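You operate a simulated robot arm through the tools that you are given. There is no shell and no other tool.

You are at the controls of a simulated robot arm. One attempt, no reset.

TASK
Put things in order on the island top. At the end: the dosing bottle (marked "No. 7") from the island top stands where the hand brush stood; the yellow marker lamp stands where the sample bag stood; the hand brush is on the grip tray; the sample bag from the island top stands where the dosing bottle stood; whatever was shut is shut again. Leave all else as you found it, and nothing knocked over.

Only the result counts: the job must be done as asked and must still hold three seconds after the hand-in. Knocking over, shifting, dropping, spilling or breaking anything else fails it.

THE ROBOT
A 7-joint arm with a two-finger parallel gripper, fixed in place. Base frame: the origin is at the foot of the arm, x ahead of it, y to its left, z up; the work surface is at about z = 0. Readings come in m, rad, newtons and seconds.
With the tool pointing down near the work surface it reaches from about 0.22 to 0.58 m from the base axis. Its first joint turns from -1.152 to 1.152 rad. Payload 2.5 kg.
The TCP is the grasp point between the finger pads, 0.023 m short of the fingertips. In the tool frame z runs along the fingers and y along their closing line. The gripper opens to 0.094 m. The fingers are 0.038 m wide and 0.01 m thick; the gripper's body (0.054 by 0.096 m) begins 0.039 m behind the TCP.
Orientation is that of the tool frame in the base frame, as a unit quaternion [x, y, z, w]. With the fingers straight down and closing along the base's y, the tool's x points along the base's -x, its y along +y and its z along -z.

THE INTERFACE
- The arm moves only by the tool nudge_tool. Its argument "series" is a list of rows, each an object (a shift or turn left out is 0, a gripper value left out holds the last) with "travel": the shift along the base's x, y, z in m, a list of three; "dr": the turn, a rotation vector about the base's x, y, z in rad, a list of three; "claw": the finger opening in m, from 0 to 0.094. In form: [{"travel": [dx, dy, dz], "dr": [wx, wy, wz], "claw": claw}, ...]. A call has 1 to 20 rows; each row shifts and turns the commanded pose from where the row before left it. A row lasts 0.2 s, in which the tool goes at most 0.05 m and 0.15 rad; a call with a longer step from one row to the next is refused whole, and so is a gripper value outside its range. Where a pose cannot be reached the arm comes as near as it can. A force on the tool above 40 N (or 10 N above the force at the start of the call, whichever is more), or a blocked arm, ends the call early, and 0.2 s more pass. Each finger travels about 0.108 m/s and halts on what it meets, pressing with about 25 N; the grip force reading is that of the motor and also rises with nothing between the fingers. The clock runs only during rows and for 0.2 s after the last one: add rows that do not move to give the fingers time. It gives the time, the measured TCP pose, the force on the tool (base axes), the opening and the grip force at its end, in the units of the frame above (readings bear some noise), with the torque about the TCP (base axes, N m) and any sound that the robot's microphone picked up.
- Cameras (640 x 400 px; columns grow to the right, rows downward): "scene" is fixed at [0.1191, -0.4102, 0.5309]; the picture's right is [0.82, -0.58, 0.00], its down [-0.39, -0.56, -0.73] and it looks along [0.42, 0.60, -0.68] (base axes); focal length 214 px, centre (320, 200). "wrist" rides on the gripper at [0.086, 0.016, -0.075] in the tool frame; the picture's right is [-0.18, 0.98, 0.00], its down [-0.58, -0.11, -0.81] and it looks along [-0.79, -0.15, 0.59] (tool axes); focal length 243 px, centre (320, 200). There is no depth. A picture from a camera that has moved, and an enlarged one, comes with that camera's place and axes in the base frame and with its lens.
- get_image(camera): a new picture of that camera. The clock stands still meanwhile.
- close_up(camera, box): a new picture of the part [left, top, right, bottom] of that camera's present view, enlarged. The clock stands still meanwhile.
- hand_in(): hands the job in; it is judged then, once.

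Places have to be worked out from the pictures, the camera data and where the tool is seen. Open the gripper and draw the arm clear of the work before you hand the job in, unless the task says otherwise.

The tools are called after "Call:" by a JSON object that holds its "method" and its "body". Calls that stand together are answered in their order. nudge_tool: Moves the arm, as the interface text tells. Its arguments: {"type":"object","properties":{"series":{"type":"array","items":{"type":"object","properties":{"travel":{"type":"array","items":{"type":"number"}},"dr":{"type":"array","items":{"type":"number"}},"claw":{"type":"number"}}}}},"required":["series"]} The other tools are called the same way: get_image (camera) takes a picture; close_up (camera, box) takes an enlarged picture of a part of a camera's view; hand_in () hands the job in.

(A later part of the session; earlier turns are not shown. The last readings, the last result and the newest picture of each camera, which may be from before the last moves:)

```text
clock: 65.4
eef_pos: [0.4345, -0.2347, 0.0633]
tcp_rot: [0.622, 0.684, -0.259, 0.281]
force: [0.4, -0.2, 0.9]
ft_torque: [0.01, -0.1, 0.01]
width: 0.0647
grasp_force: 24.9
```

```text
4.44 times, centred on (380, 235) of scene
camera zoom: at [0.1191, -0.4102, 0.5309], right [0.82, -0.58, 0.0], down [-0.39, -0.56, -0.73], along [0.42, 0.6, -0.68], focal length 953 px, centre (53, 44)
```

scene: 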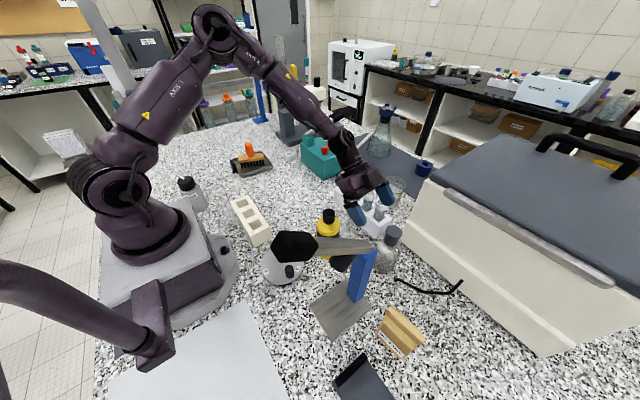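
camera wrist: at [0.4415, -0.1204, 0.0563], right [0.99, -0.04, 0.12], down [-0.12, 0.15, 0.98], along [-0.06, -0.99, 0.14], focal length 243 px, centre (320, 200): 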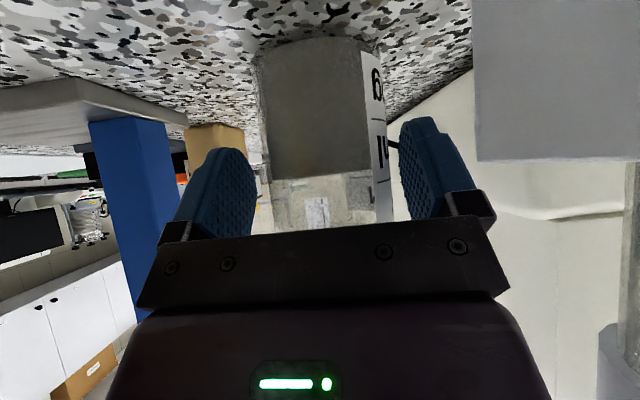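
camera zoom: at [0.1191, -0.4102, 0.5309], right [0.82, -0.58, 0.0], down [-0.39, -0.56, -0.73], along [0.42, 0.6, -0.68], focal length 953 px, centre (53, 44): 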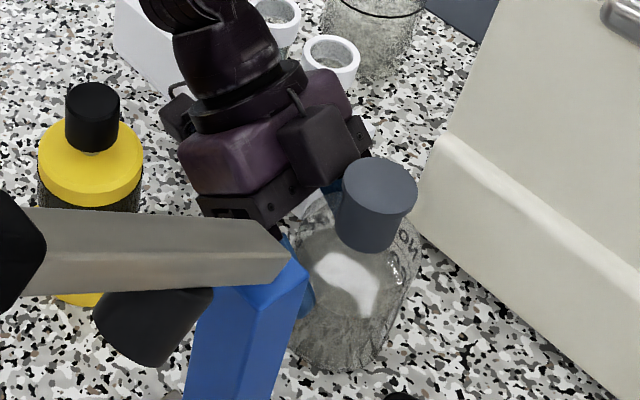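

Gripped at 0.065. I lift it slowly and check for slip.

Call:
{"method": "nudge_tool", "body": {"series": [{"travel": [0, 0, 0.01]}, {"travel": [0, 0, 0.015]}, {"travel": [0, 0, 0.02]}, {"travel": [0, 0, 0.03]}, {"travel": [0, 0, 0]}]}}

Call:
{"method": "get_image", "body": {"camera": "scene"}}

Call:
{"method": "get_image", "body": {"camera": "wrist"}}

```text
clock: 66.6
eef_pos: [0.4364, -0.2333, 0.1381]
tcp_rot: [0.622, 0.684, -0.259, 0.28]
force: [-0.6, -0.3, -2.2]
ft_torque: [0.06, -0.04, 0.01]
width: 0.0649
grasp_force: 24.7
```

```text
taken
```

scene: 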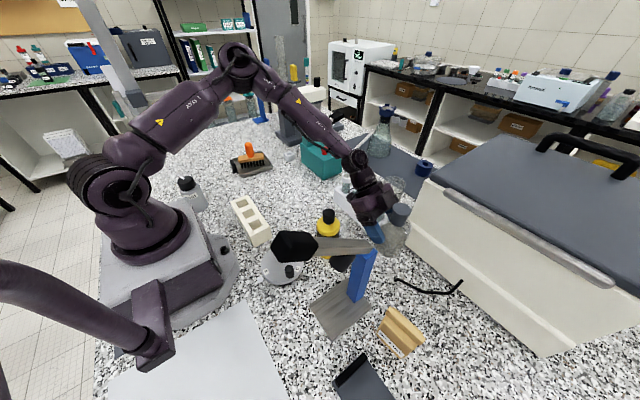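

```text
taken
camera wrist: at [0.4421, -0.1198, 0.131], right [0.99, -0.04, 0.12], down [-0.12, 0.15, 0.98], along [-0.06, -0.99, 0.14], focal length 243 px, centre (320, 200)
```

wrist: 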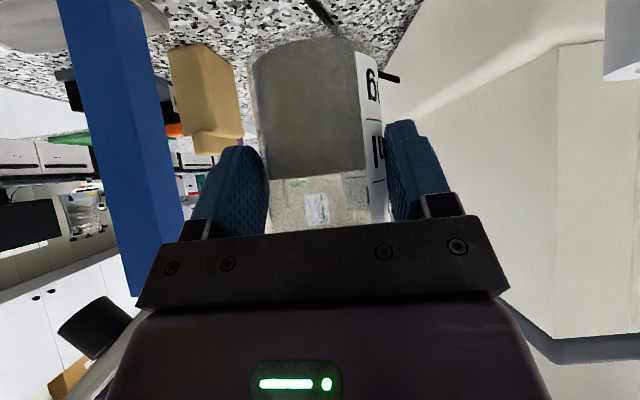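

The bottle is held upright without slip. I raise it to z≈0.29 and carry it over to the brush's old spot (≈(0.378, 0.128)), yawing by 0.5.

Call:
{"method": "nudge_tool", "body": {"series": [{"travel": [0, 0, 0.03]}, {"travel": [0, 0, 0.04]}, {"travel": [0, 0, 0.04]}, {"travel": [0, 0, 0.04]}, {"travel": [-0.00694, 0.0378, 0], "dr": [0, 0, 0.05]}, {"travel": [-0.00694, 0.0378, 0], "dr": [0, 0, 0.05]}, {"travel": [-0.00694, 0.0378, 0], "dr": [0, 0, 0.05]}, {"travel": [-0.00694, 0.0378, 0], "dr": [0, 0, 0.05]}, {"travel": [-0.00694, 0.0378, 0], "dr": [0, 0, 0.05]}, {"travel": [-0.00694, 0.0378, 0], "dr": [0, 0, 0.05]}, {"travel": [-0.00694, 0.0378, 0], "dr": [0, 0, 0.05]}, {"travel": [-0.00694, 0.0378, 0], "dr": [0, 0, 0.05]}, {"travel": [-0.00694, 0.0378, 0], "dr": [0, 0, 0.05]}, {"travel": [-0.00694, 0.0378, 0], "dr": [0, 0, 0.05]}, {"travel": [0, 0, 0]}]}}

Call:
{"method": "get_image", "body": {"camera": "scene"}}

Call:
{"method": "get_image", "body": {"camera": "wrist"}}

```text
clock: 69.8
eef_pos: [0.3668, 0.1448, 0.2867]
tcp_rot: [0.434, 0.816, -0.181, 0.337]
force: [0.7, -1.1, -2.7]
ft_torque: [0.01, 0.0, -0.03]
width: 0.0644
grasp_force: 24.8
```

```text
taken
```

scene: 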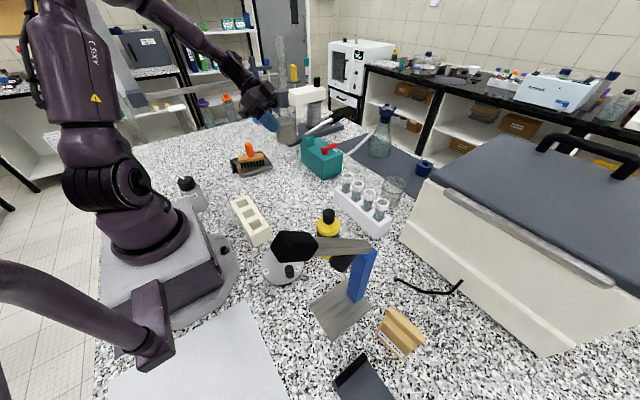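

```text
taken
camera wrist: at [0.3165, 0.2474, 0.2806], right [0.89, 0.44, 0.12], down [-0.17, 0.07, 0.98], along [0.42, -0.9, 0.14], focal length 243 px, centre (320, 200)
```

wrist: 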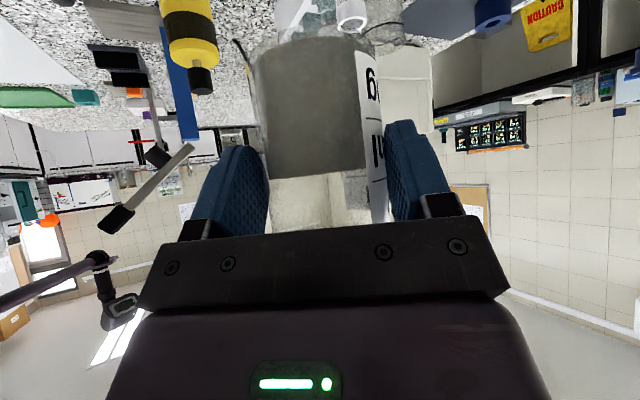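

Over the spot. I lower the bottle in stages.

Call:
{"method": "nudge_tool", "body": {"series": [{"travel": [0, 0, -0.04]}, {"travel": [0, 0, -0.04]}, {"travel": [0, 0, -0.04]}, {"travel": [0, 0, -0.04]}, {"travel": [0, 0, -0.04]}, {"travel": [0, 0, 0]}]}}

Call:
{"method": "close_up", "body": {"camera": "scene", "box": [230, 130, 350, 220]}}

Call:
{"method": "get_image", "body": {"camera": "wrist"}}

```text
clock: 71.2
eef_pos: [0.3673, 0.1435, 0.0874]
tcp_rot: [0.434, 0.817, -0.181, 0.335]
force: [-0.8, -0.4, -1.6]
ft_torque: [0.05, 0.04, 0.0]
width: 0.0644
grasp_force: 25.1
```

```text
4.44 times, centred on (290, 175) of scene
camera zoom: at [0.1191, -0.4102, 0.5309], right [0.82, -0.58, 0.0], down [-0.39, -0.56, -0.73], along [0.42, 0.6, -0.68], focal length 953 px, centre (453, 311)
```

zoom: 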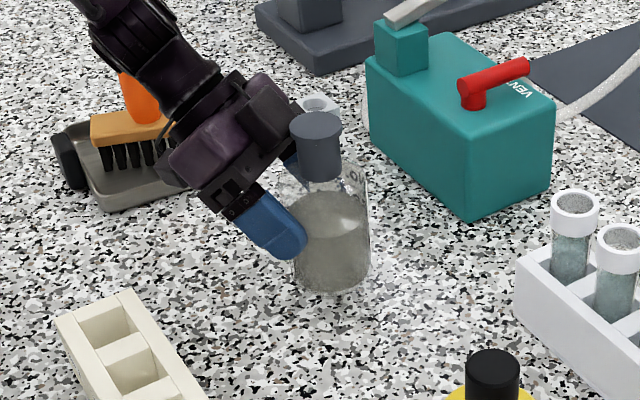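

```text
taken
camera wrist: at [0.3162, 0.2468, 0.0807], right [0.89, 0.44, 0.12], down [-0.17, 0.07, 0.98], along [0.42, -0.9, 0.14], focal length 243 px, centre (320, 200)
```

wrist: 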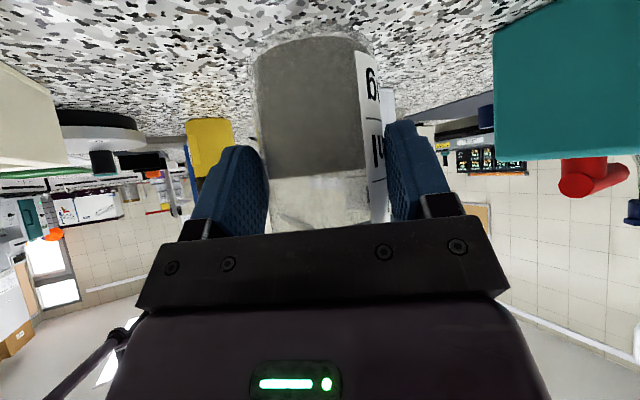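

Bottle is vertical over the spot. I lower the last centimetres gently.

Call:
{"method": "nudge_tool", "body": {"series": [{"travel": [0.0, 0.0, -0.012]}, {"travel": [0, 0, -0.008]}, {"travel": [0, 0, 0]}]}}

Call:
{"method": "nudge_tool", "body": {"series": [{"travel": [0, 0, -0.003]}, {"travel": [0, 0, 0]}]}}

```text
clock: 72.0
eef_pos: [0.3672, 0.1439, 0.0672]
tcp_rot: [0.434, 0.816, -0.183, 0.337]
force: [-0.6, -0.2, -1.7]
ft_torque: [0.05, 0.01, 0.0]
width: 0.0645
grasp_force: 25.0
```

```text
clock: 72.6
eef_pos: [0.3674, 0.1441, 0.0646]
tcp_rot: [0.434, 0.816, -0.182, 0.335]
force: [0.4, 0.0, -2.0]
ft_torque: [0.03, 0.03, -0.02]
width: 0.0642
grasp_force: 24.8
```

Call:
{"method": "nudge_tool", "body": {"series": [{"travel": [0, 0, -0.002]}, {"travel": [0, 0, 0]}]}}

Call:
{"method": "close_up", "body": {"camera": "scene", "box": [260, 140, 340, 210]}}

```text
clock: 73.2
eef_pos: [0.3678, 0.1446, 0.0643]
tcp_rot: [0.434, 0.815, -0.183, 0.337]
force: [-7.3, 2.2, 17.0]
ft_torque: [0.0, 0.13, -0.11]
width: 0.0647
grasp_force: 24.8
```

```text
5.71 times, centred on (300, 175) of scene
camera zoom: at [0.119, -0.4103, 0.5309], right [0.82, -0.58, 0.0], down [-0.39, -0.56, -0.73], along [0.42, 0.6, -0.68], focal length 1226 px, centre (434, 343)
```

zoom: 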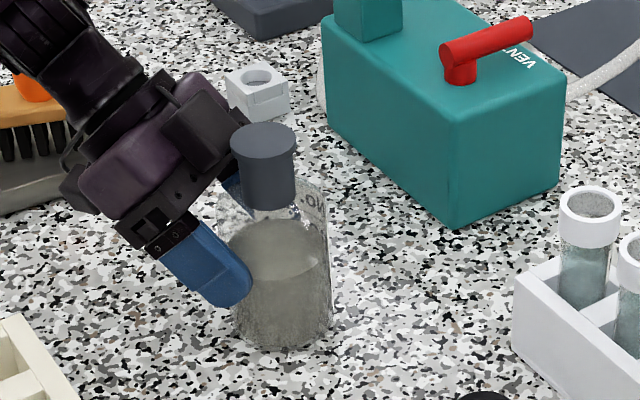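

Bottle is on the bench (17 N contact, same height as picked). I release and retreat along the tool axis.

Call:
{"method": "nudge_tool", "body": {"series": [{"travel": [0, 0, 0.001]}, {"claw": 0.068}, {"claw": 0.074}, {"claw": 0.082}, {"claw": 0.082}, {"travel": [-0.006, 0.0088, 0.0106]}, {"travel": [-0.0119, 0.0176, 0.0212]}, {"travel": [-0.0119, 0.0176, 0.0212]}, {"travel": [-0.0119, 0.0176, 0.0212]}, {"travel": [-0.0119, 0.0176, 0.03]}, {"travel": [0, 0, 0.04]}, {"travel": [0, 0, 0]}]}}

Call:
{"method": "get_image", "body": {"camera": "scene"}}

Call:
{"method": "close_up", "body": {"camera": "scene", "box": [260, 140, 340, 210]}}

Call:
{"method": "get_image", "body": {"camera": "wrist"}}

```text
clock: 75.8
eef_pos: [0.3141, 0.2224, 0.2077]
tcp_rot: [0.434, 0.816, -0.182, 0.335]
force: [-0.3, -0.2, 0.9]
ft_torque: [0.0, 0.03, 0.02]
width: 0.0821
grasp_force: 0.1
```

```text
taken
```

scene: 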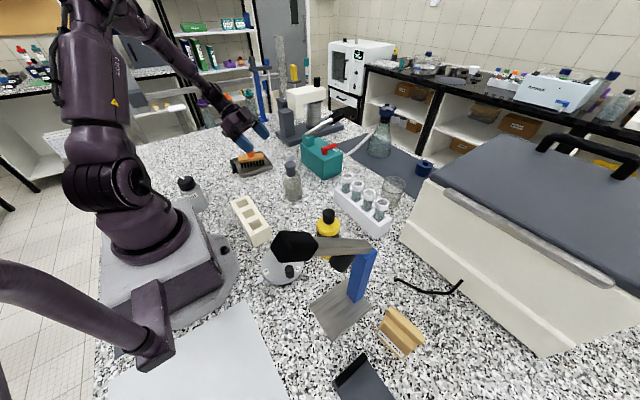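

```text
5.71 times, centred on (300, 175) of scene
camera zoom: at [0.1191, -0.4102, 0.5309], right [0.82, -0.58, 0.0], down [-0.39, -0.56, -0.73], along [0.42, 0.6, -0.68], focal length 1226 px, centre (434, 343)
```

zoom: 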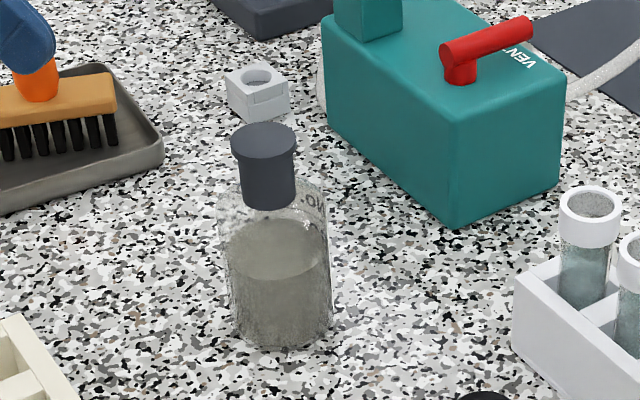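

```text
taken
camera wrist: at [0.2634, 0.3258, 0.2013], right [0.89, 0.44, 0.12], down [-0.17, 0.07, 0.98], along [0.42, -0.9, 0.14], focal length 243 px, centre (320, 200)
```

wrist: 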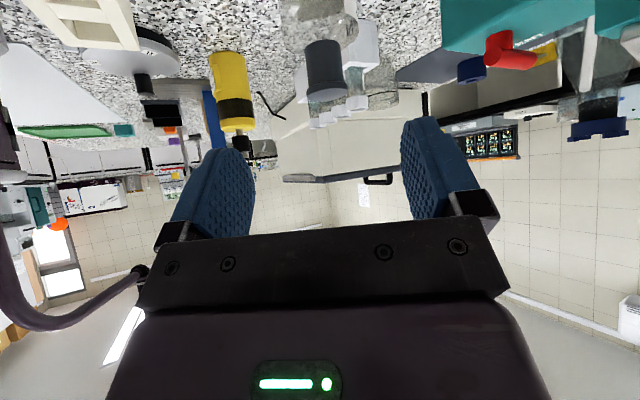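

Bottle stands at ≈(0.376, 0.129), the brush's old place. Next the sample bag: I untilt, rise to z≈0.42, and turn to yaw ≈0.13 while moving toward the right side.

Call:
{"method": "nudge_tool", "body": {"series": [{"travel": [0, 0, 0.03], "dr": [0.108, 0.0727, 0]}, {"travel": [0, 0, 0.03], "dr": [0.108, 0.0727, 0]}, {"travel": [0, 0, 0.03], "dr": [0.108, 0.0727, 0]}, {"travel": [0, 0, 0.03], "dr": [0.108, 0.0727, 0]}, {"travel": [0, 0, 0.03], "dr": [0.108, 0.0727, 0]}, {"travel": [0, -0.02, 0.03], "dr": [0.108, 0.0727, 0]}, {"travel": [0, -0.04, 0.02], "dr": [0, 0, 0.13]}, {"travel": [0, -0.045, 0.01], "dr": [0, 0, 0.13]}, {"travel": [0, -0.045, 0], "dr": [0, 0, 0.13]}, {"travel": [0, -0.045, 0], "dr": [0, 0, 0.13]}, {"travel": [0, -0.045, 0], "dr": [0, 0, 0.13]}, {"travel": [0, -0.045, 0], "dr": [0, 0, 0.13]}, {"travel": [0, -0.045, 0], "dr": [0, 0, 0.13]}, {"travel": [0, -0.045, 0], "dr": [0, 0, 0.13]}, {"travel": [0, -0.045, 0], "dr": [0, 0, 0.07]}, {"travel": [-0.005, -0.045, 0]}, {"travel": [-0.01, -0.045, 0]}, {"travel": [0, 0, 0], "claw": 0.094}]}}

Call:
{"method": "get_image", "body": {"camera": "scene"}}

Call:
{"method": "get_image", "body": {"camera": "wrist"}}

```text
clock: 79.6
eef_pos: [0.2988, -0.2882, 0.4177]
tcp_rot: [-0.068, 0.998, -0.003, 0.001]
force: [0.7, -0.2, -0.1]
ft_torque: [0.01, 0.03, 0.02]
width: 0.0941
grasp_force: 0.0
```

```text
taken
```

scene: 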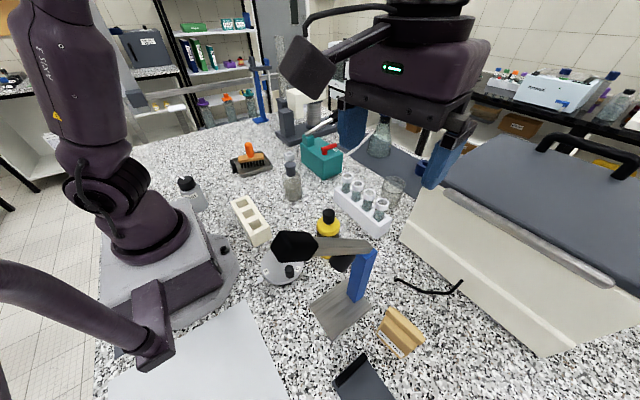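

```text
taken
camera wrist: at [0.2104, -0.2832, 0.4935], right [0.05, 1.0, -0.01], down [0.59, -0.03, 0.81], along [0.81, -0.04, -0.59], focal length 243 px, centre (320, 200)
```

wrist: 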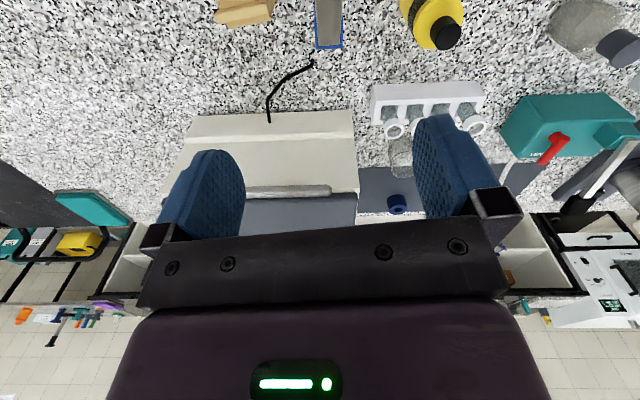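

Call:
{"method": "nudge_tool", "body": {"series": [{"travel": [-0.01, -0.035, 0], "dr": [-0.016, 0.124, 0]}, {"travel": [-0.01, -0.035, 0], "dr": [-0.016, 0.124, 0]}, {"travel": [0, -0.03, 0]}, {"travel": [0, 0, 0]}]}}

Call:
{"method": "get_image", "body": {"camera": "wrist"}}

Call:
{"method": "get_image", "body": {"camera": "scene"}}

```text
clock: 80.6
eef_pos: [0.2791, -0.3887, 0.4184]
tcp_rot: [-0.067, 0.99, -0.011, -0.124]
force: [-0.3, 0.8, 0.5]
ft_torque: [0.02, 0.01, 0.04]
width: 0.0939
grasp_force: 0.2
```

```text
taken
camera wrist: at [0.2114, -0.3812, 0.512], right [0.04, 1.0, -0.05], down [0.77, 0.0, 0.64], along [0.64, -0.06, -0.77], focal length 243 px, centre (320, 200)
```

wrist: 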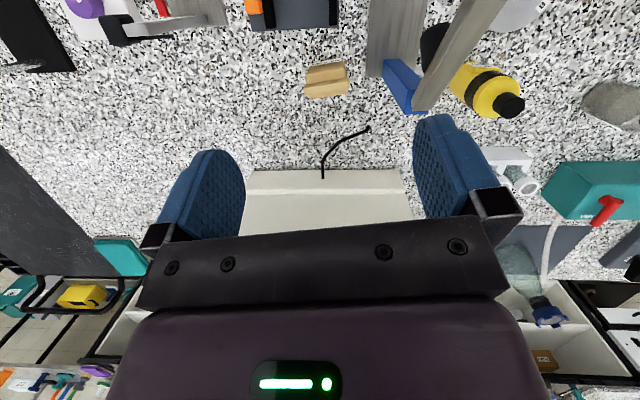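

```text
taken
```

scene: 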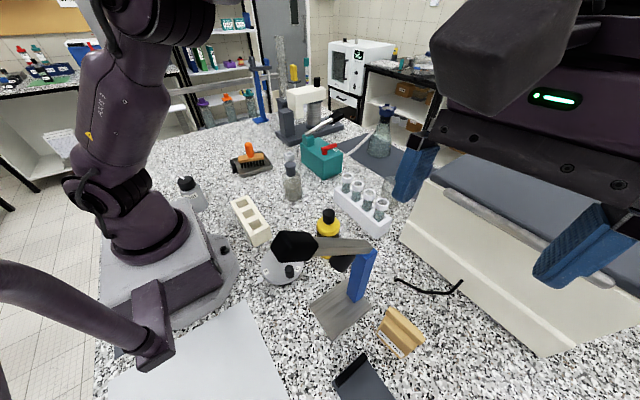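

Call:
{"method": "close_up", "body": {"camera": "wrist", "box": [280, 40, 370, 120]}}

Call:
{"method": "close_up", "body": {"camera": "scene", "box": [360, 295, 440, 365]}}

```text
5.00 times, centred on (325, 80) of wrist
camera zoom: at [0.2114, -0.3812, 0.512], right [0.04, 1.0, -0.05], down [0.77, 0.0, 0.64], along [0.64, -0.06, -0.77], focal length 1213 px, centre (295, 800)
```

zoom: 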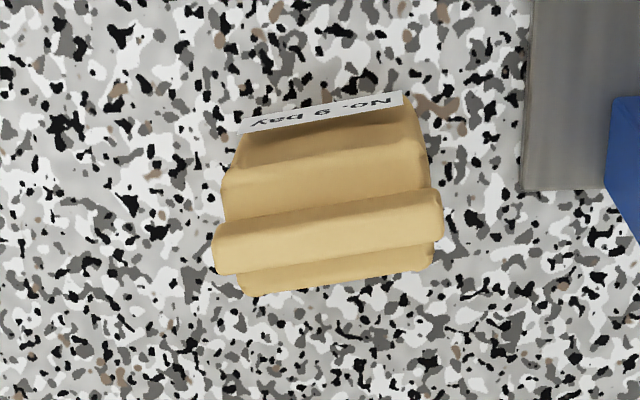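

```text
5.71 times, centred on (400, 330) of scene
camera zoom: at [0.1191, -0.4102, 0.5309], right [0.82, -0.58, 0.0], down [-0.39, -0.56, -0.73], along [0.42, 0.6, -0.68], focal length 1226 px, centre (-137, -543)
```

zoom: 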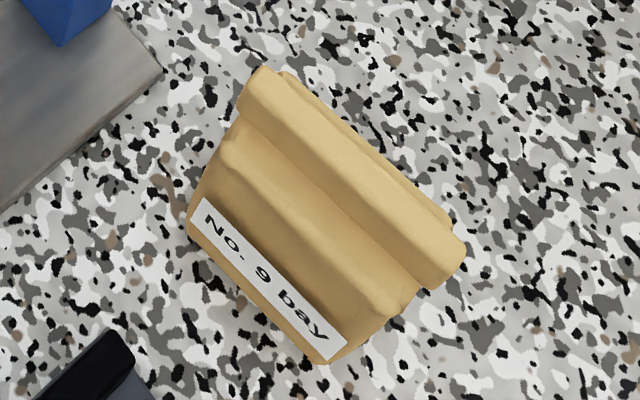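

Bag base centre ≈(0.323, −0.397), rotated ≈+10°, ridge on top. I level the tool, align above the bag at z≈0.2 and look again to judge its height.

Call:
{"method": "nudge_tool", "body": {"series": [{"travel": [0.011, -0.002, 0], "dr": [0.016, -0.124, 0.02]}, {"travel": [0.011, -0.002, 0], "dr": [0.016, -0.124, 0.02]}, {"travel": [0.011, -0.002, -0.03]}, {"travel": [0.011, -0.001, -0.04]}, {"travel": [0, 0, -0.04]}, {"travel": [0, 0, -0.04]}, {"travel": [0, 0, -0.04]}, {"travel": [0, 0, -0.02]}, {"travel": [0, 0, 0]}]}}

Call:
{"method": "get_image", "body": {"camera": "wrist"}}

Call:
{"method": "get_image", "body": {"camera": "scene"}}

```text
clock: 82.6
eef_pos: [0.3219, -0.3941, 0.2089]
tcp_rot: [-0.087, 0.996, -0.005, 0.001]
force: [-0.6, -0.2, -0.2]
ft_torque: [0.02, 0.0, 0.0]
width: 0.0939
grasp_force: 0.1
```

```text
taken
camera wrist: at [0.2346, -0.3933, 0.2839], right [0.01, 1.0, -0.01], down [0.59, 0.0, 0.81], along [0.81, -0.01, -0.59], focal length 243 px, centre (320, 200)
```

wrist: 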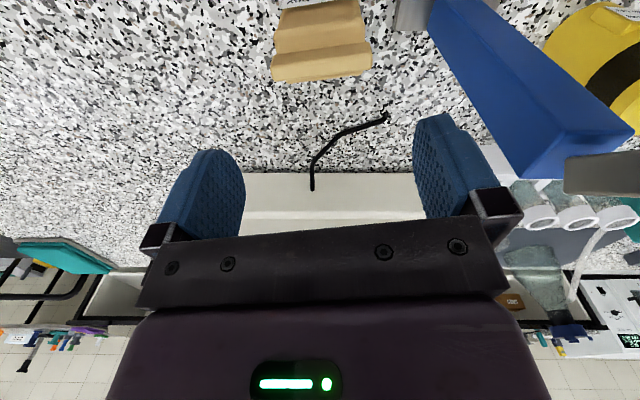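

```text
taken
```

scene: 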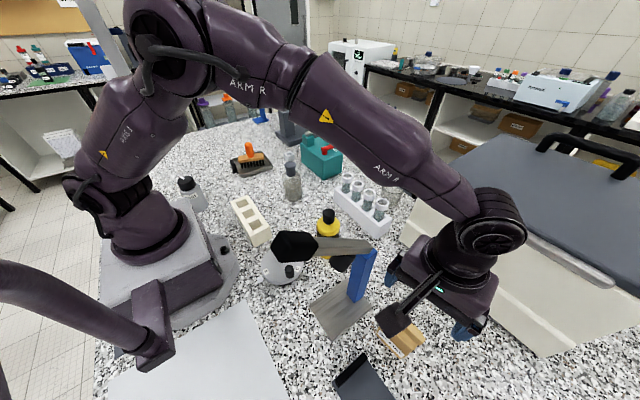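

Call:
{"method": "close_up", "body": {"camera": "wrist", "box": [250, 0, 400, 94]}}

Call:
{"method": "close_up", "body": {"camera": "scene", "box": [260, 220, 460, 370]}}

```text
4.26 times, centred on (325, 47) of wrist
camera zoom: at [0.2346, -0.3933, 0.2839], right [0.01, 1.0, -0.01], down [0.59, 0.0, 0.81], along [0.81, -0.01, -0.59], focal length 1032 px, centre (299, 851)
```

zoom: 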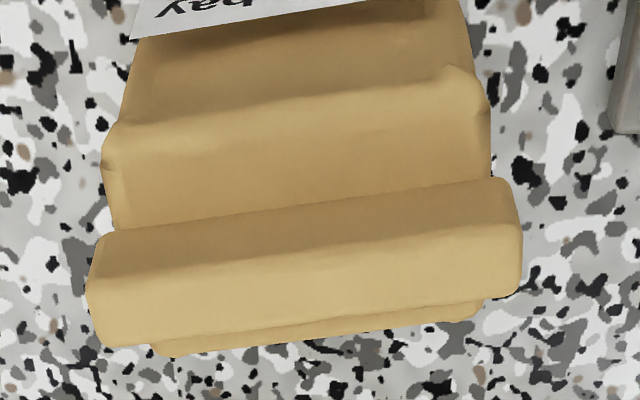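

```text
2.67 times, centred on (360, 295) of scene
camera zoom: at [0.1191, -0.4102, 0.5309], right [0.82, -0.58, 0.0], down [-0.39, -0.56, -0.73], along [0.42, 0.6, -0.68], focal length 572 px, centre (213, -53)
```

zoom: 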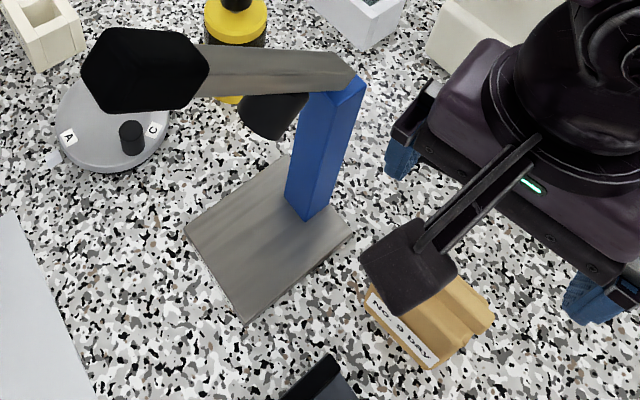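

Bag: box ≈0.04 × 0.062 × 0.085 m with a fold ridge up to z≈0.105 at (0.320, −0.394). Best grip is across its depth (closing along x) with the camera on the −y side, so I turn +1.57 rad here above it.

Call:
{"method": "nudge_tool", "body": {"series": [{"travel": [0, 0, 0.02], "dr": [0, 0, 0.143]}, {"travel": [0, 0, 0], "dr": [0, 0, 0.143]}, {"travel": [0, 0, 0], "dr": [0, 0, 0.143]}, {"travel": [0, 0, 0], "dr": [0, 0, 0.143]}, {"travel": [0, 0, 0], "dr": [0, 0, 0.143]}, {"travel": [0, 0, 0], "dr": [0, 0, 0.143]}, {"travel": [0, 0, 0], "dr": [0, 0, 0.143]}, {"travel": [0, 0, 0], "dr": [0, 0, 0.143]}, {"travel": [0, 0, 0], "dr": [0, 0, 0.143]}, {"travel": [0, 0, 0], "dr": [0, 0, 0.143]}, {"travel": [0, 0, 0], "dr": [0, 0, 0.14]}, {"travel": [0, 0, 0]}]}}

Call:
{"method": "get_image", "body": {"camera": "wrist"}}

Call:
{"method": "get_image", "body": {"camera": "scene"}}

```text
clock: 85.2
eef_pos: [0.323, -0.3947, 0.2286]
tcp_rot: [0.767, -0.642, 0.003, -0.005]
force: [-0.7, 0.0, -0.4]
ft_torque: [0.0, -0.01, -0.02]
width: 0.0942
grasp_force: 0.0
```

```text
taken
camera wrist: at [0.321, -0.4832, 0.3035], right [-1.0, 0.01, -0.01], down [0.0, 0.59, 0.81], along [0.01, 0.81, -0.59], focal length 243 px, centre (320, 200)
```

wrist: 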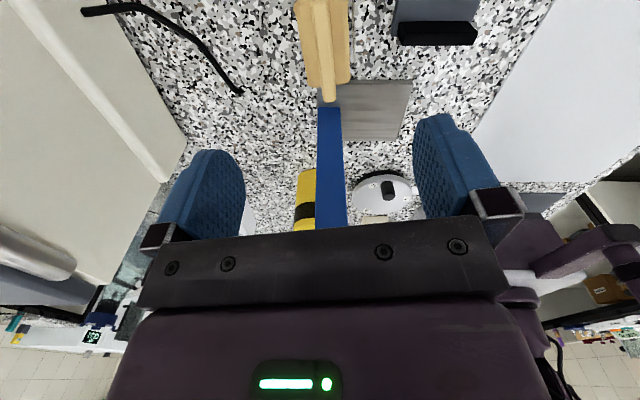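

```text
taken
```

scene: 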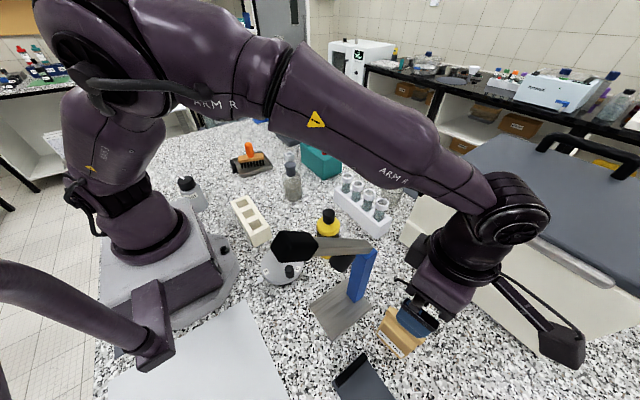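

Call:
{"method": "close_up", "body": {"camera": "wrist", "box": [260, 0, 400, 110]}}

```text
3.64 times, centred on (330, 55) of wrist
camera zoom: at [0.321, -0.4832, 0.3035], right [-1.0, 0.01, -0.01], down [0.0, 0.59, 0.81], along [0.01, 0.81, -0.59], focal length 882 px, centre (284, 727)
```

zoom: 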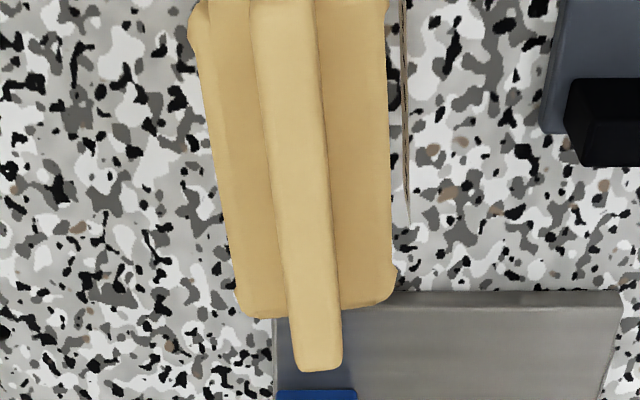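

Bag body centre is ≈x 0.3195; I shift −3 mm and descend in two stages.

Call:
{"method": "nudge_tool", "body": {"series": [{"travel": [-0.003, -0.001, -0.035]}, {"travel": [0, 0, -0.035]}, {"travel": [0, 0, -0.035]}, {"travel": [0, 0, 0]}]}}

Call:
{"method": "get_image", "body": {"camera": "wrist"}}

Call:
{"method": "close_up", "body": {"camera": "scene", "box": [340, 240, 500, 380]}}

```text
clock: 86.2
eef_pos: [0.3199, -0.3946, 0.1231]
tcp_rot: [0.766, -0.643, 0.003, -0.004]
force: [-1.1, 0.0, -0.1]
ft_torque: [0.0, 0.06, -0.02]
width: 0.0939
grasp_force: 0.0
```

```text
taken
camera wrist: at [0.3176, -0.4841, 0.1983], right [-1.0, 0.01, -0.01], down [0.0, 0.59, 0.81], along [0.02, 0.81, -0.59], focal length 243 px, centre (320, 200)
```

wrist: 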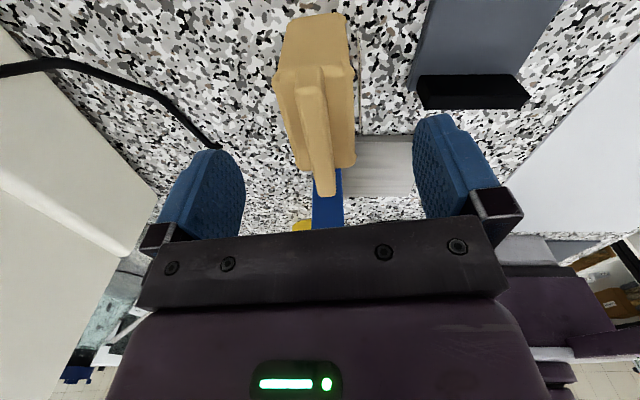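

```text
2.86 times, centred on (420, 310) of scene
camera zoom: at [0.1191, -0.4102, 0.5309], right [0.82, -0.58, 0.0], down [-0.39, -0.56, -0.73], along [0.42, 0.6, -0.68], focal length 613 px, centre (34, -114)
```

zoom: 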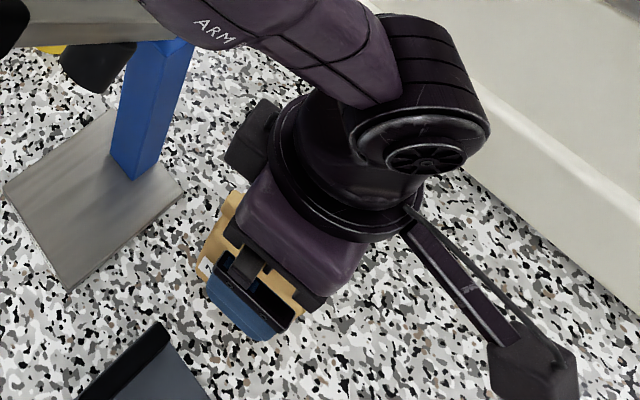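

Centred on the bag. I descend to z≈0.072 and close across its depth.

Call:
{"method": "nudge_tool", "body": {"series": [{"travel": [0, 0, -0.025]}, {"travel": [0, 0, -0.02]}, {"travel": [0, 0, -0.006]}, {"travel": [0, 0, 0]}]}}

Call:
{"method": "get_image", "body": {"camera": "wrist"}}

```text
clock: 87.2
eef_pos: [0.3196, -0.3955, 0.0726]
tcp_rot: [0.765, -0.644, 0.003, -0.005]
force: [-0.6, 0.3, 0.6]
ft_torque: [-0.03, -0.01, 0.0]
width: 0.0941
grasp_force: 0.1
```

```text
taken
camera wrist: at [0.3176, -0.4839, 0.1472], right [-1.0, 0.01, -0.01], down [0.0, 0.59, 0.81], along [0.02, 0.81, -0.59], focal length 243 px, centre (320, 200)
```

wrist: 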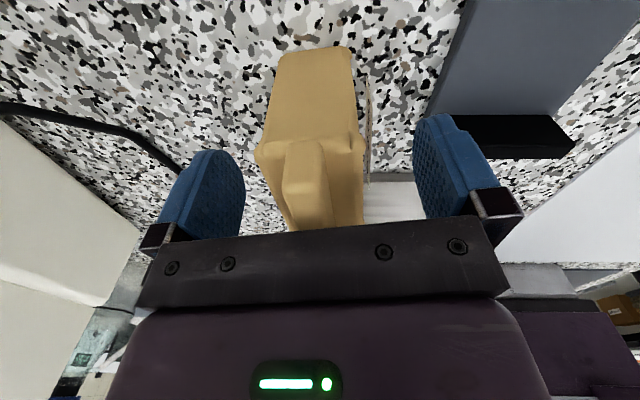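

Call:
{"method": "nudge_tool", "body": {"series": [{"travel": [0.003, 0, 0]}, {"claw": 0.07}, {"claw": 0.05}, {"claw": 0.025}, {"claw": 0.025}, {"claw": 0.025}]}}

Call:
{"method": "get_image", "body": {"camera": "wrist"}}

```text
clock: 88.6
eef_pos: [0.3235, -0.3961, 0.0712]
tcp_rot: [0.765, -0.643, 0.002, -0.005]
force: [0.1, 0.4, 0.8]
ft_torque: [0.04, 0.07, -0.03]
width: 0.0417
grasp_force: 25.2
```

```text
taken
camera wrist: at [0.3204, -0.4839, 0.1475], right [-1.0, 0.01, -0.01], down [0.0, 0.59, 0.81], along [0.02, 0.81, -0.59], focal length 243 px, centre (320, 200)
```

wrist: 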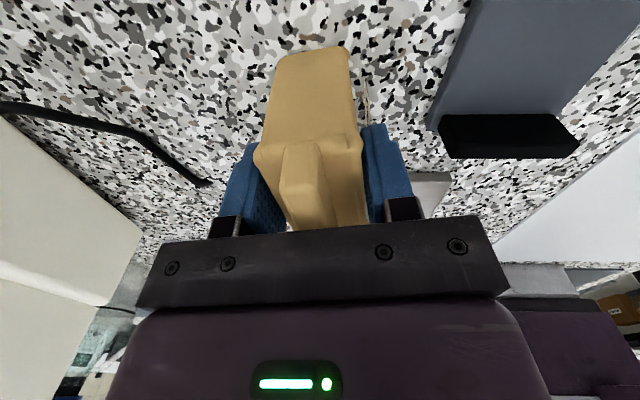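

Gripped (0.042). I lift, then carry the bag around the post via +x and over to the bottle's old spot (0.440, −0.2547).

Call:
{"method": "nudge_tool", "body": {"series": [{"travel": [0, 0, 0.01]}, {"travel": [0, 0, 0.02]}, {"travel": [0, 0, 0.04]}, {"travel": [0, 0, 0.04]}, {"travel": [0, 0, 0.04]}, {"travel": [0, 0, 0.04]}, {"travel": [0, 0, 0.03]}, {"travel": [0, 0, 0]}]}}

Call:
{"method": "get_image", "body": {"camera": "scene"}}

Call:
{"method": "get_image", "body": {"camera": "wrist"}}

```text
clock: 90.4
eef_pos: [0.3225, -0.3956, 0.2927]
tcp_rot: [0.766, -0.643, 0.003, -0.005]
force: [-0.5, 0.3, -1.7]
ft_torque: [0.03, 0.02, 0.02]
width: 0.0418
grasp_force: 25.1
```

```text
taken
```

scene: 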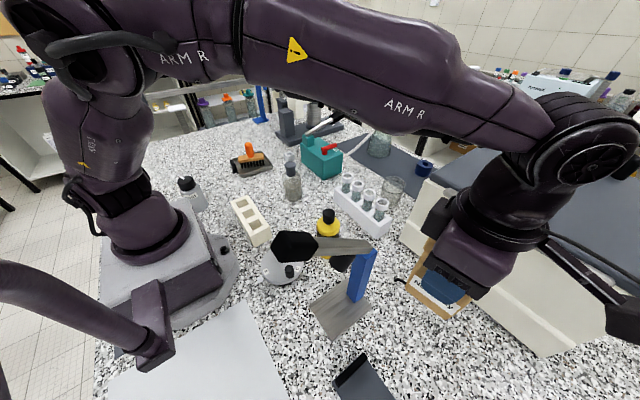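

```text
taken
camera wrist: at [0.3207, -0.4849, 0.3678], right [-1.0, 0.01, -0.01], down [0.0, 0.59, 0.81], along [0.02, 0.81, -0.59], focal length 243 px, centre (320, 200)
```

wrist: 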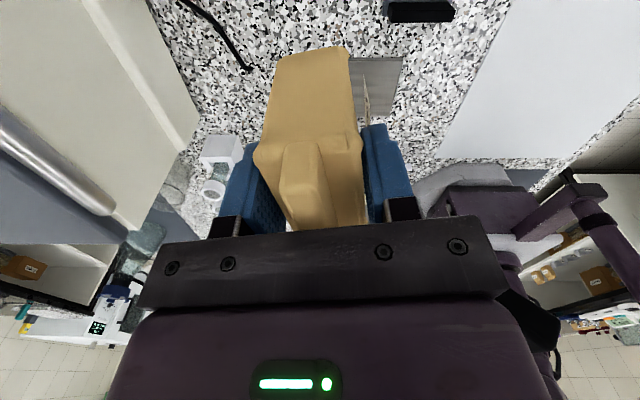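

Call:
{"method": "nudge_tool", "body": {"series": [{"travel": [0.039, 0.005, 0]}, {"travel": [0.039, 0.01, 0]}, {"travel": [0.039, 0.02, 0]}, {"travel": [0, 0.035, 0]}, {"travel": [0, 0.035, 0]}, {"travel": [0, 0.036, 0]}, {"travel": [0, 0, 0]}]}}

Call:
{"method": "get_image", "body": {"camera": "scene"}}

Call:
{"method": "get_image", "body": {"camera": "wrist"}}

```text
clock: 92.0
eef_pos: [0.4412, -0.2531, 0.2922]
tcp_rot: [0.765, -0.644, 0.003, -0.005]
force: [-0.8, -0.6, -2.4]
ft_torque: [-0.01, 0.01, 0.0]
width: 0.0418
grasp_force: 25.0
```

```text
taken
```

scene: 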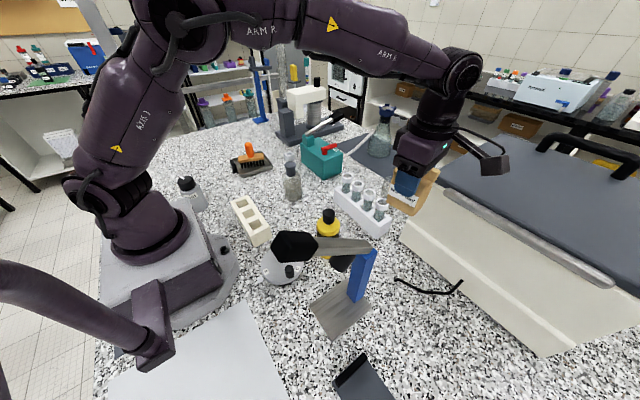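

```text
taken
camera wrist: at [0.4385, -0.3423, 0.3676], right [-1.0, 0.01, -0.01], down [0.0, 0.59, 0.81], along [0.02, 0.81, -0.59], focal length 243 px, centre (320, 200)
```

wrist: 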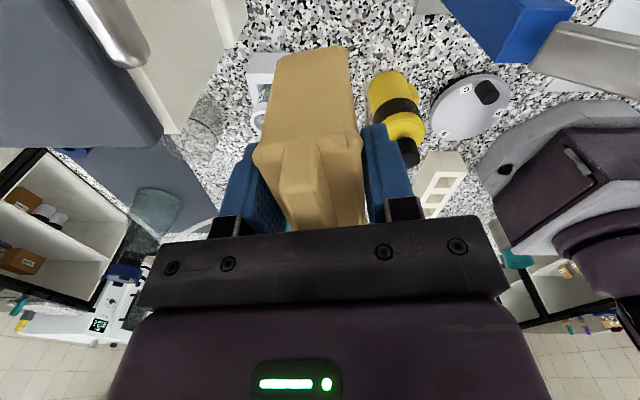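

Above the target. I lower the bag in stages.

Call:
{"method": "nudge_tool", "body": {"series": [{"travel": [-0.001, -0.001, -0.04]}, {"travel": [0, 0, -0.04]}, {"travel": [0, 0, -0.04]}, {"travel": [0, 0, -0.04]}, {"travel": [0, 0, -0.04]}, {"travel": [0, 0, 0]}]}}

Call:
{"method": "close_up", "body": {"camera": "scene", "box": [320, 170, 480, 300]}}

Call:
{"method": "get_image", "body": {"camera": "wrist"}}

```text
clock: 93.4
eef_pos: [0.4386, -0.2548, 0.0912]
tcp_rot: [0.766, -0.643, 0.003, -0.004]
force: [-0.2, 0.4, -2.2]
ft_torque: [0.02, 0.01, -0.02]
width: 0.0418
grasp_force: 24.4
```

```text
3.08 times, centred on (400, 235) of scene
camera zoom: at [0.1191, -0.4102, 0.5309], right [0.82, -0.58, 0.0], down [-0.39, -0.56, -0.73], along [0.42, 0.6, -0.68], focal length 660 px, centre (74, 92)
```

zoom: 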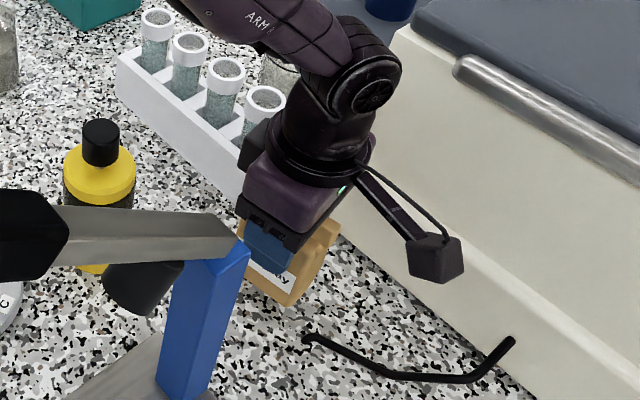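

```text
taken
camera wrist: at [0.4368, -0.3437, 0.1666], right [-1.0, 0.01, -0.01], down [0.0, 0.59, 0.81], along [0.01, 0.81, -0.59], focal length 243 px, centre (320, 200)
```

wrist: 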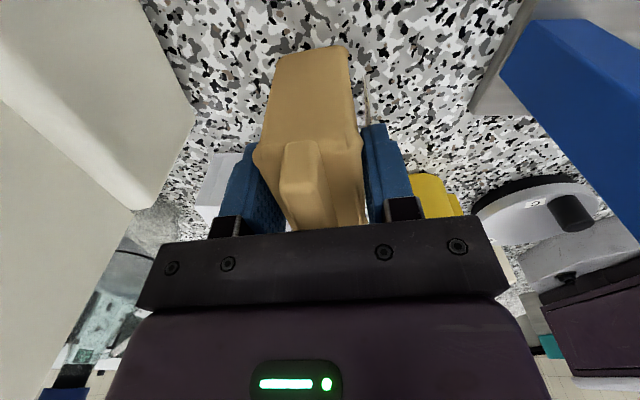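

Call:
{"method": "nudge_tool", "body": {"series": [{"travel": [0.001, 0, -0.01]}, {"travel": [0, 0, -0.006]}, {"travel": [0, 0, 0]}]}}

Call:
{"method": "nudge_tool", "body": {"series": [{"travel": [0, 0, -0.003]}, {"travel": [0, 0, 0]}]}}

```text
clock: 94.2
eef_pos: [0.4409, -0.2546, 0.0765]
tcp_rot: [0.765, -0.644, 0.003, -0.004]
force: [0.3, 0.1, -2.3]
ft_torque: [-0.01, 0.0, 0.01]
width: 0.0418
grasp_force: 24.8
```

```text
clock: 94.8
eef_pos: [0.44, -0.2554, 0.0724]
tcp_rot: [0.765, -0.644, 0.004, -0.005]
force: [0.9, -0.1, -2.4]
ft_torque: [0.02, 0.01, -0.01]
width: 0.0419
grasp_force: 24.5
```

Call:
{"method": "nudge_tool", "body": {"series": [{"travel": [0, 0, -0.002]}, {"travel": [0, 0, 0]}]}}

```text
clock: 95.4
eef_pos: [0.4401, -0.2551, 0.0727]
tcp_rot: [0.765, -0.644, 0.003, -0.005]
force: [-5.6, 3.2, 12.3]
ft_torque: [0.14, 0.68, -0.13]
width: 0.0419
grasp_force: 25.0
```

Contact (≈14 N), same height as picked. I release gently and rise.

Call:
{"method": "nudge_tool", "body": {"series": [{"travel": [0, 0, 0.0005]}, {"claw": 0.046}, {"claw": 0.055}, {"claw": 0.075}, {"claw": 0.094}, {"claw": 0.094}, {"travel": [0, 0, 0.02]}, {"travel": [0, 0, 0.03]}, {"travel": [0, 0, 0.04]}, {"travel": [0, 0, 0.04]}, {"travel": [0, 0, 0.04]}, {"travel": [0, 0, 0]}]}}

Call:
{"method": "get_image", "body": {"camera": "wrist"}}

Call:
{"method": "get_image", "body": {"camera": "scene"}}

```text
clock: 98.0
eef_pos: [0.4399, -0.2533, 0.241]
tcp_rot: [0.766, -0.643, 0.003, -0.005]
force: [0.5, -0.4, -0.3]
ft_torque: [0.0, -0.03, 0.02]
width: 0.0938
grasp_force: 0.0
```

```text
taken
camera wrist: at [0.4377, -0.3431, 0.3176], right [-1.0, 0.01, -0.01], down [0.0, 0.59, 0.81], along [0.02, 0.81, -0.59], focal length 243 px, centre (320, 200)
```

wrist: 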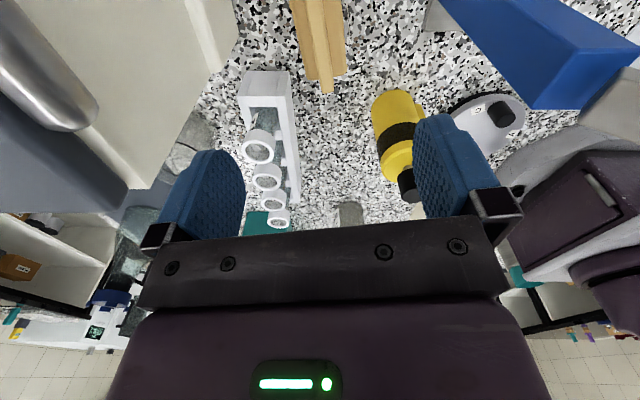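

```text
taken
```

scene: 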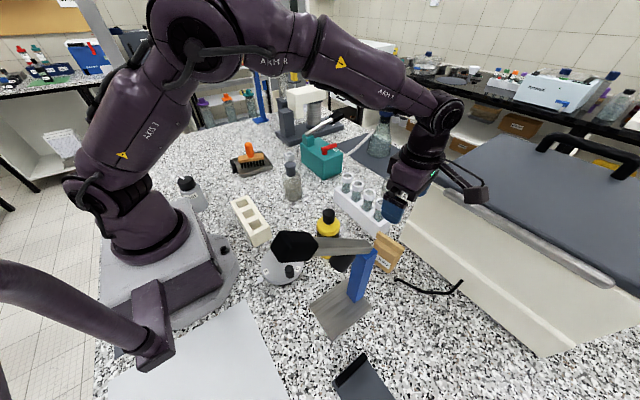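

The bag stands upright at the bottle's old spot. Now the lamp: from earlier views its label box ends at z≈0.078, band 0.078–0.108, head to ≈0.122, knob 0.13–0.165. I'll grip band/head with a 45° tool from the (+x,+y) side, so hand stays clear of the knob and, at the destination, clear of the lever post. First I rise, yaw to 0.785 and tilt in the air.

Call:
{"method": "nudge_tool", "body": {"series": [{"travel": [0, 0, 0.04]}, {"travel": [0, 0.02, 0.04], "dr": [0, 0, -0.12]}, {"travel": [0, 0.03, 0.04], "dr": [0, 0, -0.12]}, {"travel": [0, 0.03, 0.02], "dr": [0, 0, -0.12]}, {"travel": [0, 0.03, 0], "dr": [0, 0, -0.12]}, {"travel": [-0.005, 0.03, 0], "dr": [0, 0, -0.12]}, {"travel": [-0.005, 0.03, 0], "dr": [0, 0, -0.12]}, {"travel": [-0.005, 0.02, 0], "dr": [0, 0, -0.12]}, {"travel": [-0.005, 0.01, 0], "dr": [0, 0, -0.12]}, {"travel": [0, 0, 0], "dr": [-0.0926, 0.0926, 0]}, {"travel": [0, 0, 0], "dr": [-0.0926, 0.0926, 0]}, {"travel": [0, 0, 0], "dr": [-0.0926, 0.0926, 0]}, {"travel": [0, 0, 0], "dr": [-0.0926, 0.0926, 0]}, {"travel": [0, 0, 0]}]}}

Call:
{"method": "get_image", "body": {"camera": "scene"}}

Call:
{"method": "get_image", "body": {"camera": "wrist"}}

```text
clock: 101.0
eef_pos: [0.4182, -0.0548, 0.3822]
tcp_rot: [-0.369, 0.893, -0.104, -0.237]
force: [-0.6, -0.1, -0.2]
ft_torque: [-0.04, -0.01, -0.01]
width: 0.0939
grasp_force: 0.0
```

```text
taken
```

scene: 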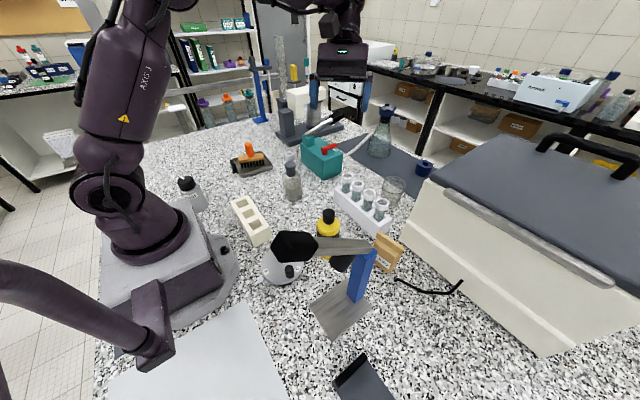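

```text
taken
camera wrist: at [0.3804, -0.0703, 0.4907], right [-0.58, 0.81, -0.1], down [0.71, 0.57, 0.41], along [0.39, 0.16, -0.91], focal length 243 px, centre (320, 200)
```

wrist: 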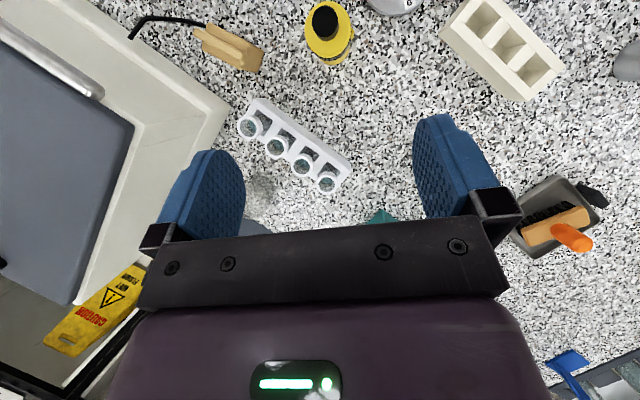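

Pose reachable; from above the lamp axis is at ≈(0.3405, −0.136). I finish the tilt to 45° and descend to the start of a diagonal approach.

Call:
{"method": "nudge_tool", "body": {"series": [{"travel": [0, 0, 0], "dr": [-0.0926, 0.0926, 0]}, {"travel": [0, 0, 0], "dr": [-0.0926, 0.0926, 0]}, {"travel": [0.003, -0.001, -0.03]}, {"travel": [0, 0, -0.035]}, {"travel": [0, 0, -0.035]}, {"travel": [0, 0, -0.035]}, {"travel": [0, 0, -0.037], "claw": 0.082}, {"travel": [0, 0, 0]}]}}

Call:
{"method": "get_image", "body": {"camera": "scene"}}

Call:
{"method": "get_image", "body": {"camera": "wrist"}}

```text
clock: 102.8
eef_pos: [0.4232, -0.0568, 0.2092]
tcp_rot: [-0.354, 0.854, -0.151, -0.351]
force: [0.4, 1.1, -0.3]
ft_torque: [0.0, -0.01, -0.01]
width: 0.082
grasp_force: 0.1
```

```text
taken
```

scene: 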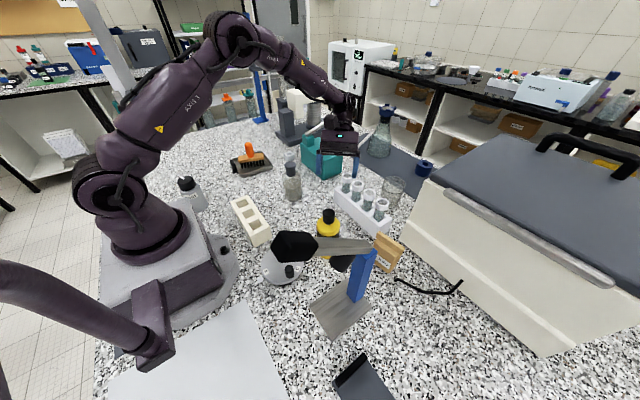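

```text
taken
camera wrist: at [0.4051, -0.051, 0.3246], right [-0.61, 0.78, -0.14], down [0.77, 0.62, 0.16], along [0.21, -0.01, -0.98], focal length 243 px, centre (320, 200)
```

wrist: 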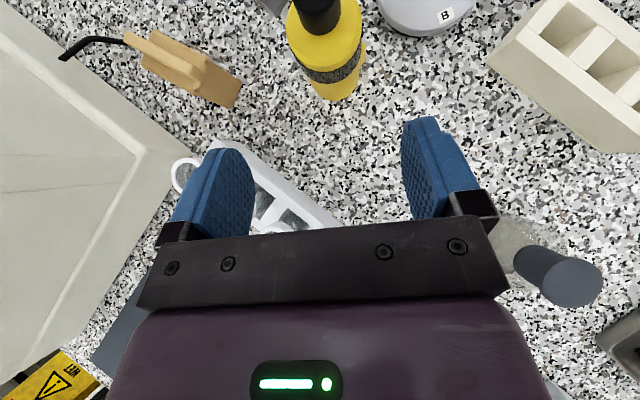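

Lamp is well aligned. I go half-way down the diagonal, then check.

Call:
{"method": "nudge_tool", "body": {"series": [{"travel": [-0.0182, -0.0174, -0.0248]}, {"travel": [-0.0182, -0.0174, -0.0248]}, {"travel": [0, 0, 0]}]}}

Call:
{"method": "get_image", "body": {"camera": "wrist"}}

Call:
{"method": "close_up", "body": {"camera": "scene", "box": [270, 150, 430, 280]}}

```text
clock: 103.6
eef_pos: [0.3856, -0.0902, 0.1599]
tcp_rot: [-0.355, 0.853, -0.151, -0.351]
force: [0.7, -0.8, -0.3]
ft_torque: [0.01, 0.01, 0.01]
width: 0.082
grasp_force: 0.1
```

```text
taken
camera wrist: at [0.3678, -0.0856, 0.2745], right [-0.61, 0.78, -0.14], down [0.77, 0.62, 0.16], along [0.21, -0.01, -0.98], focal length 243 px, centre (320, 200)
```

wrist: 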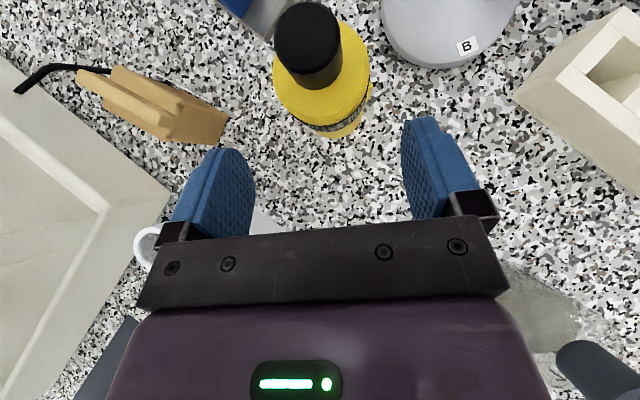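

```text
3.08 times, centred on (350, 215) of scene
camera zoom: at [0.1191, -0.4102, 0.5309], right [0.82, -0.58, 0.0], down [-0.39, -0.56, -0.73], along [0.42, 0.6, -0.68], focal length 660 px, centre (228, 154)
```

zoom: 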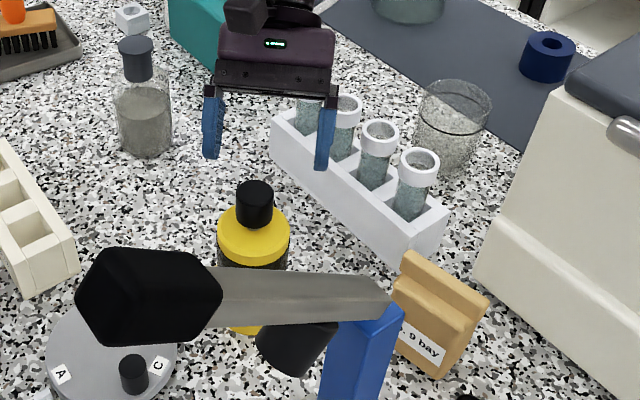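

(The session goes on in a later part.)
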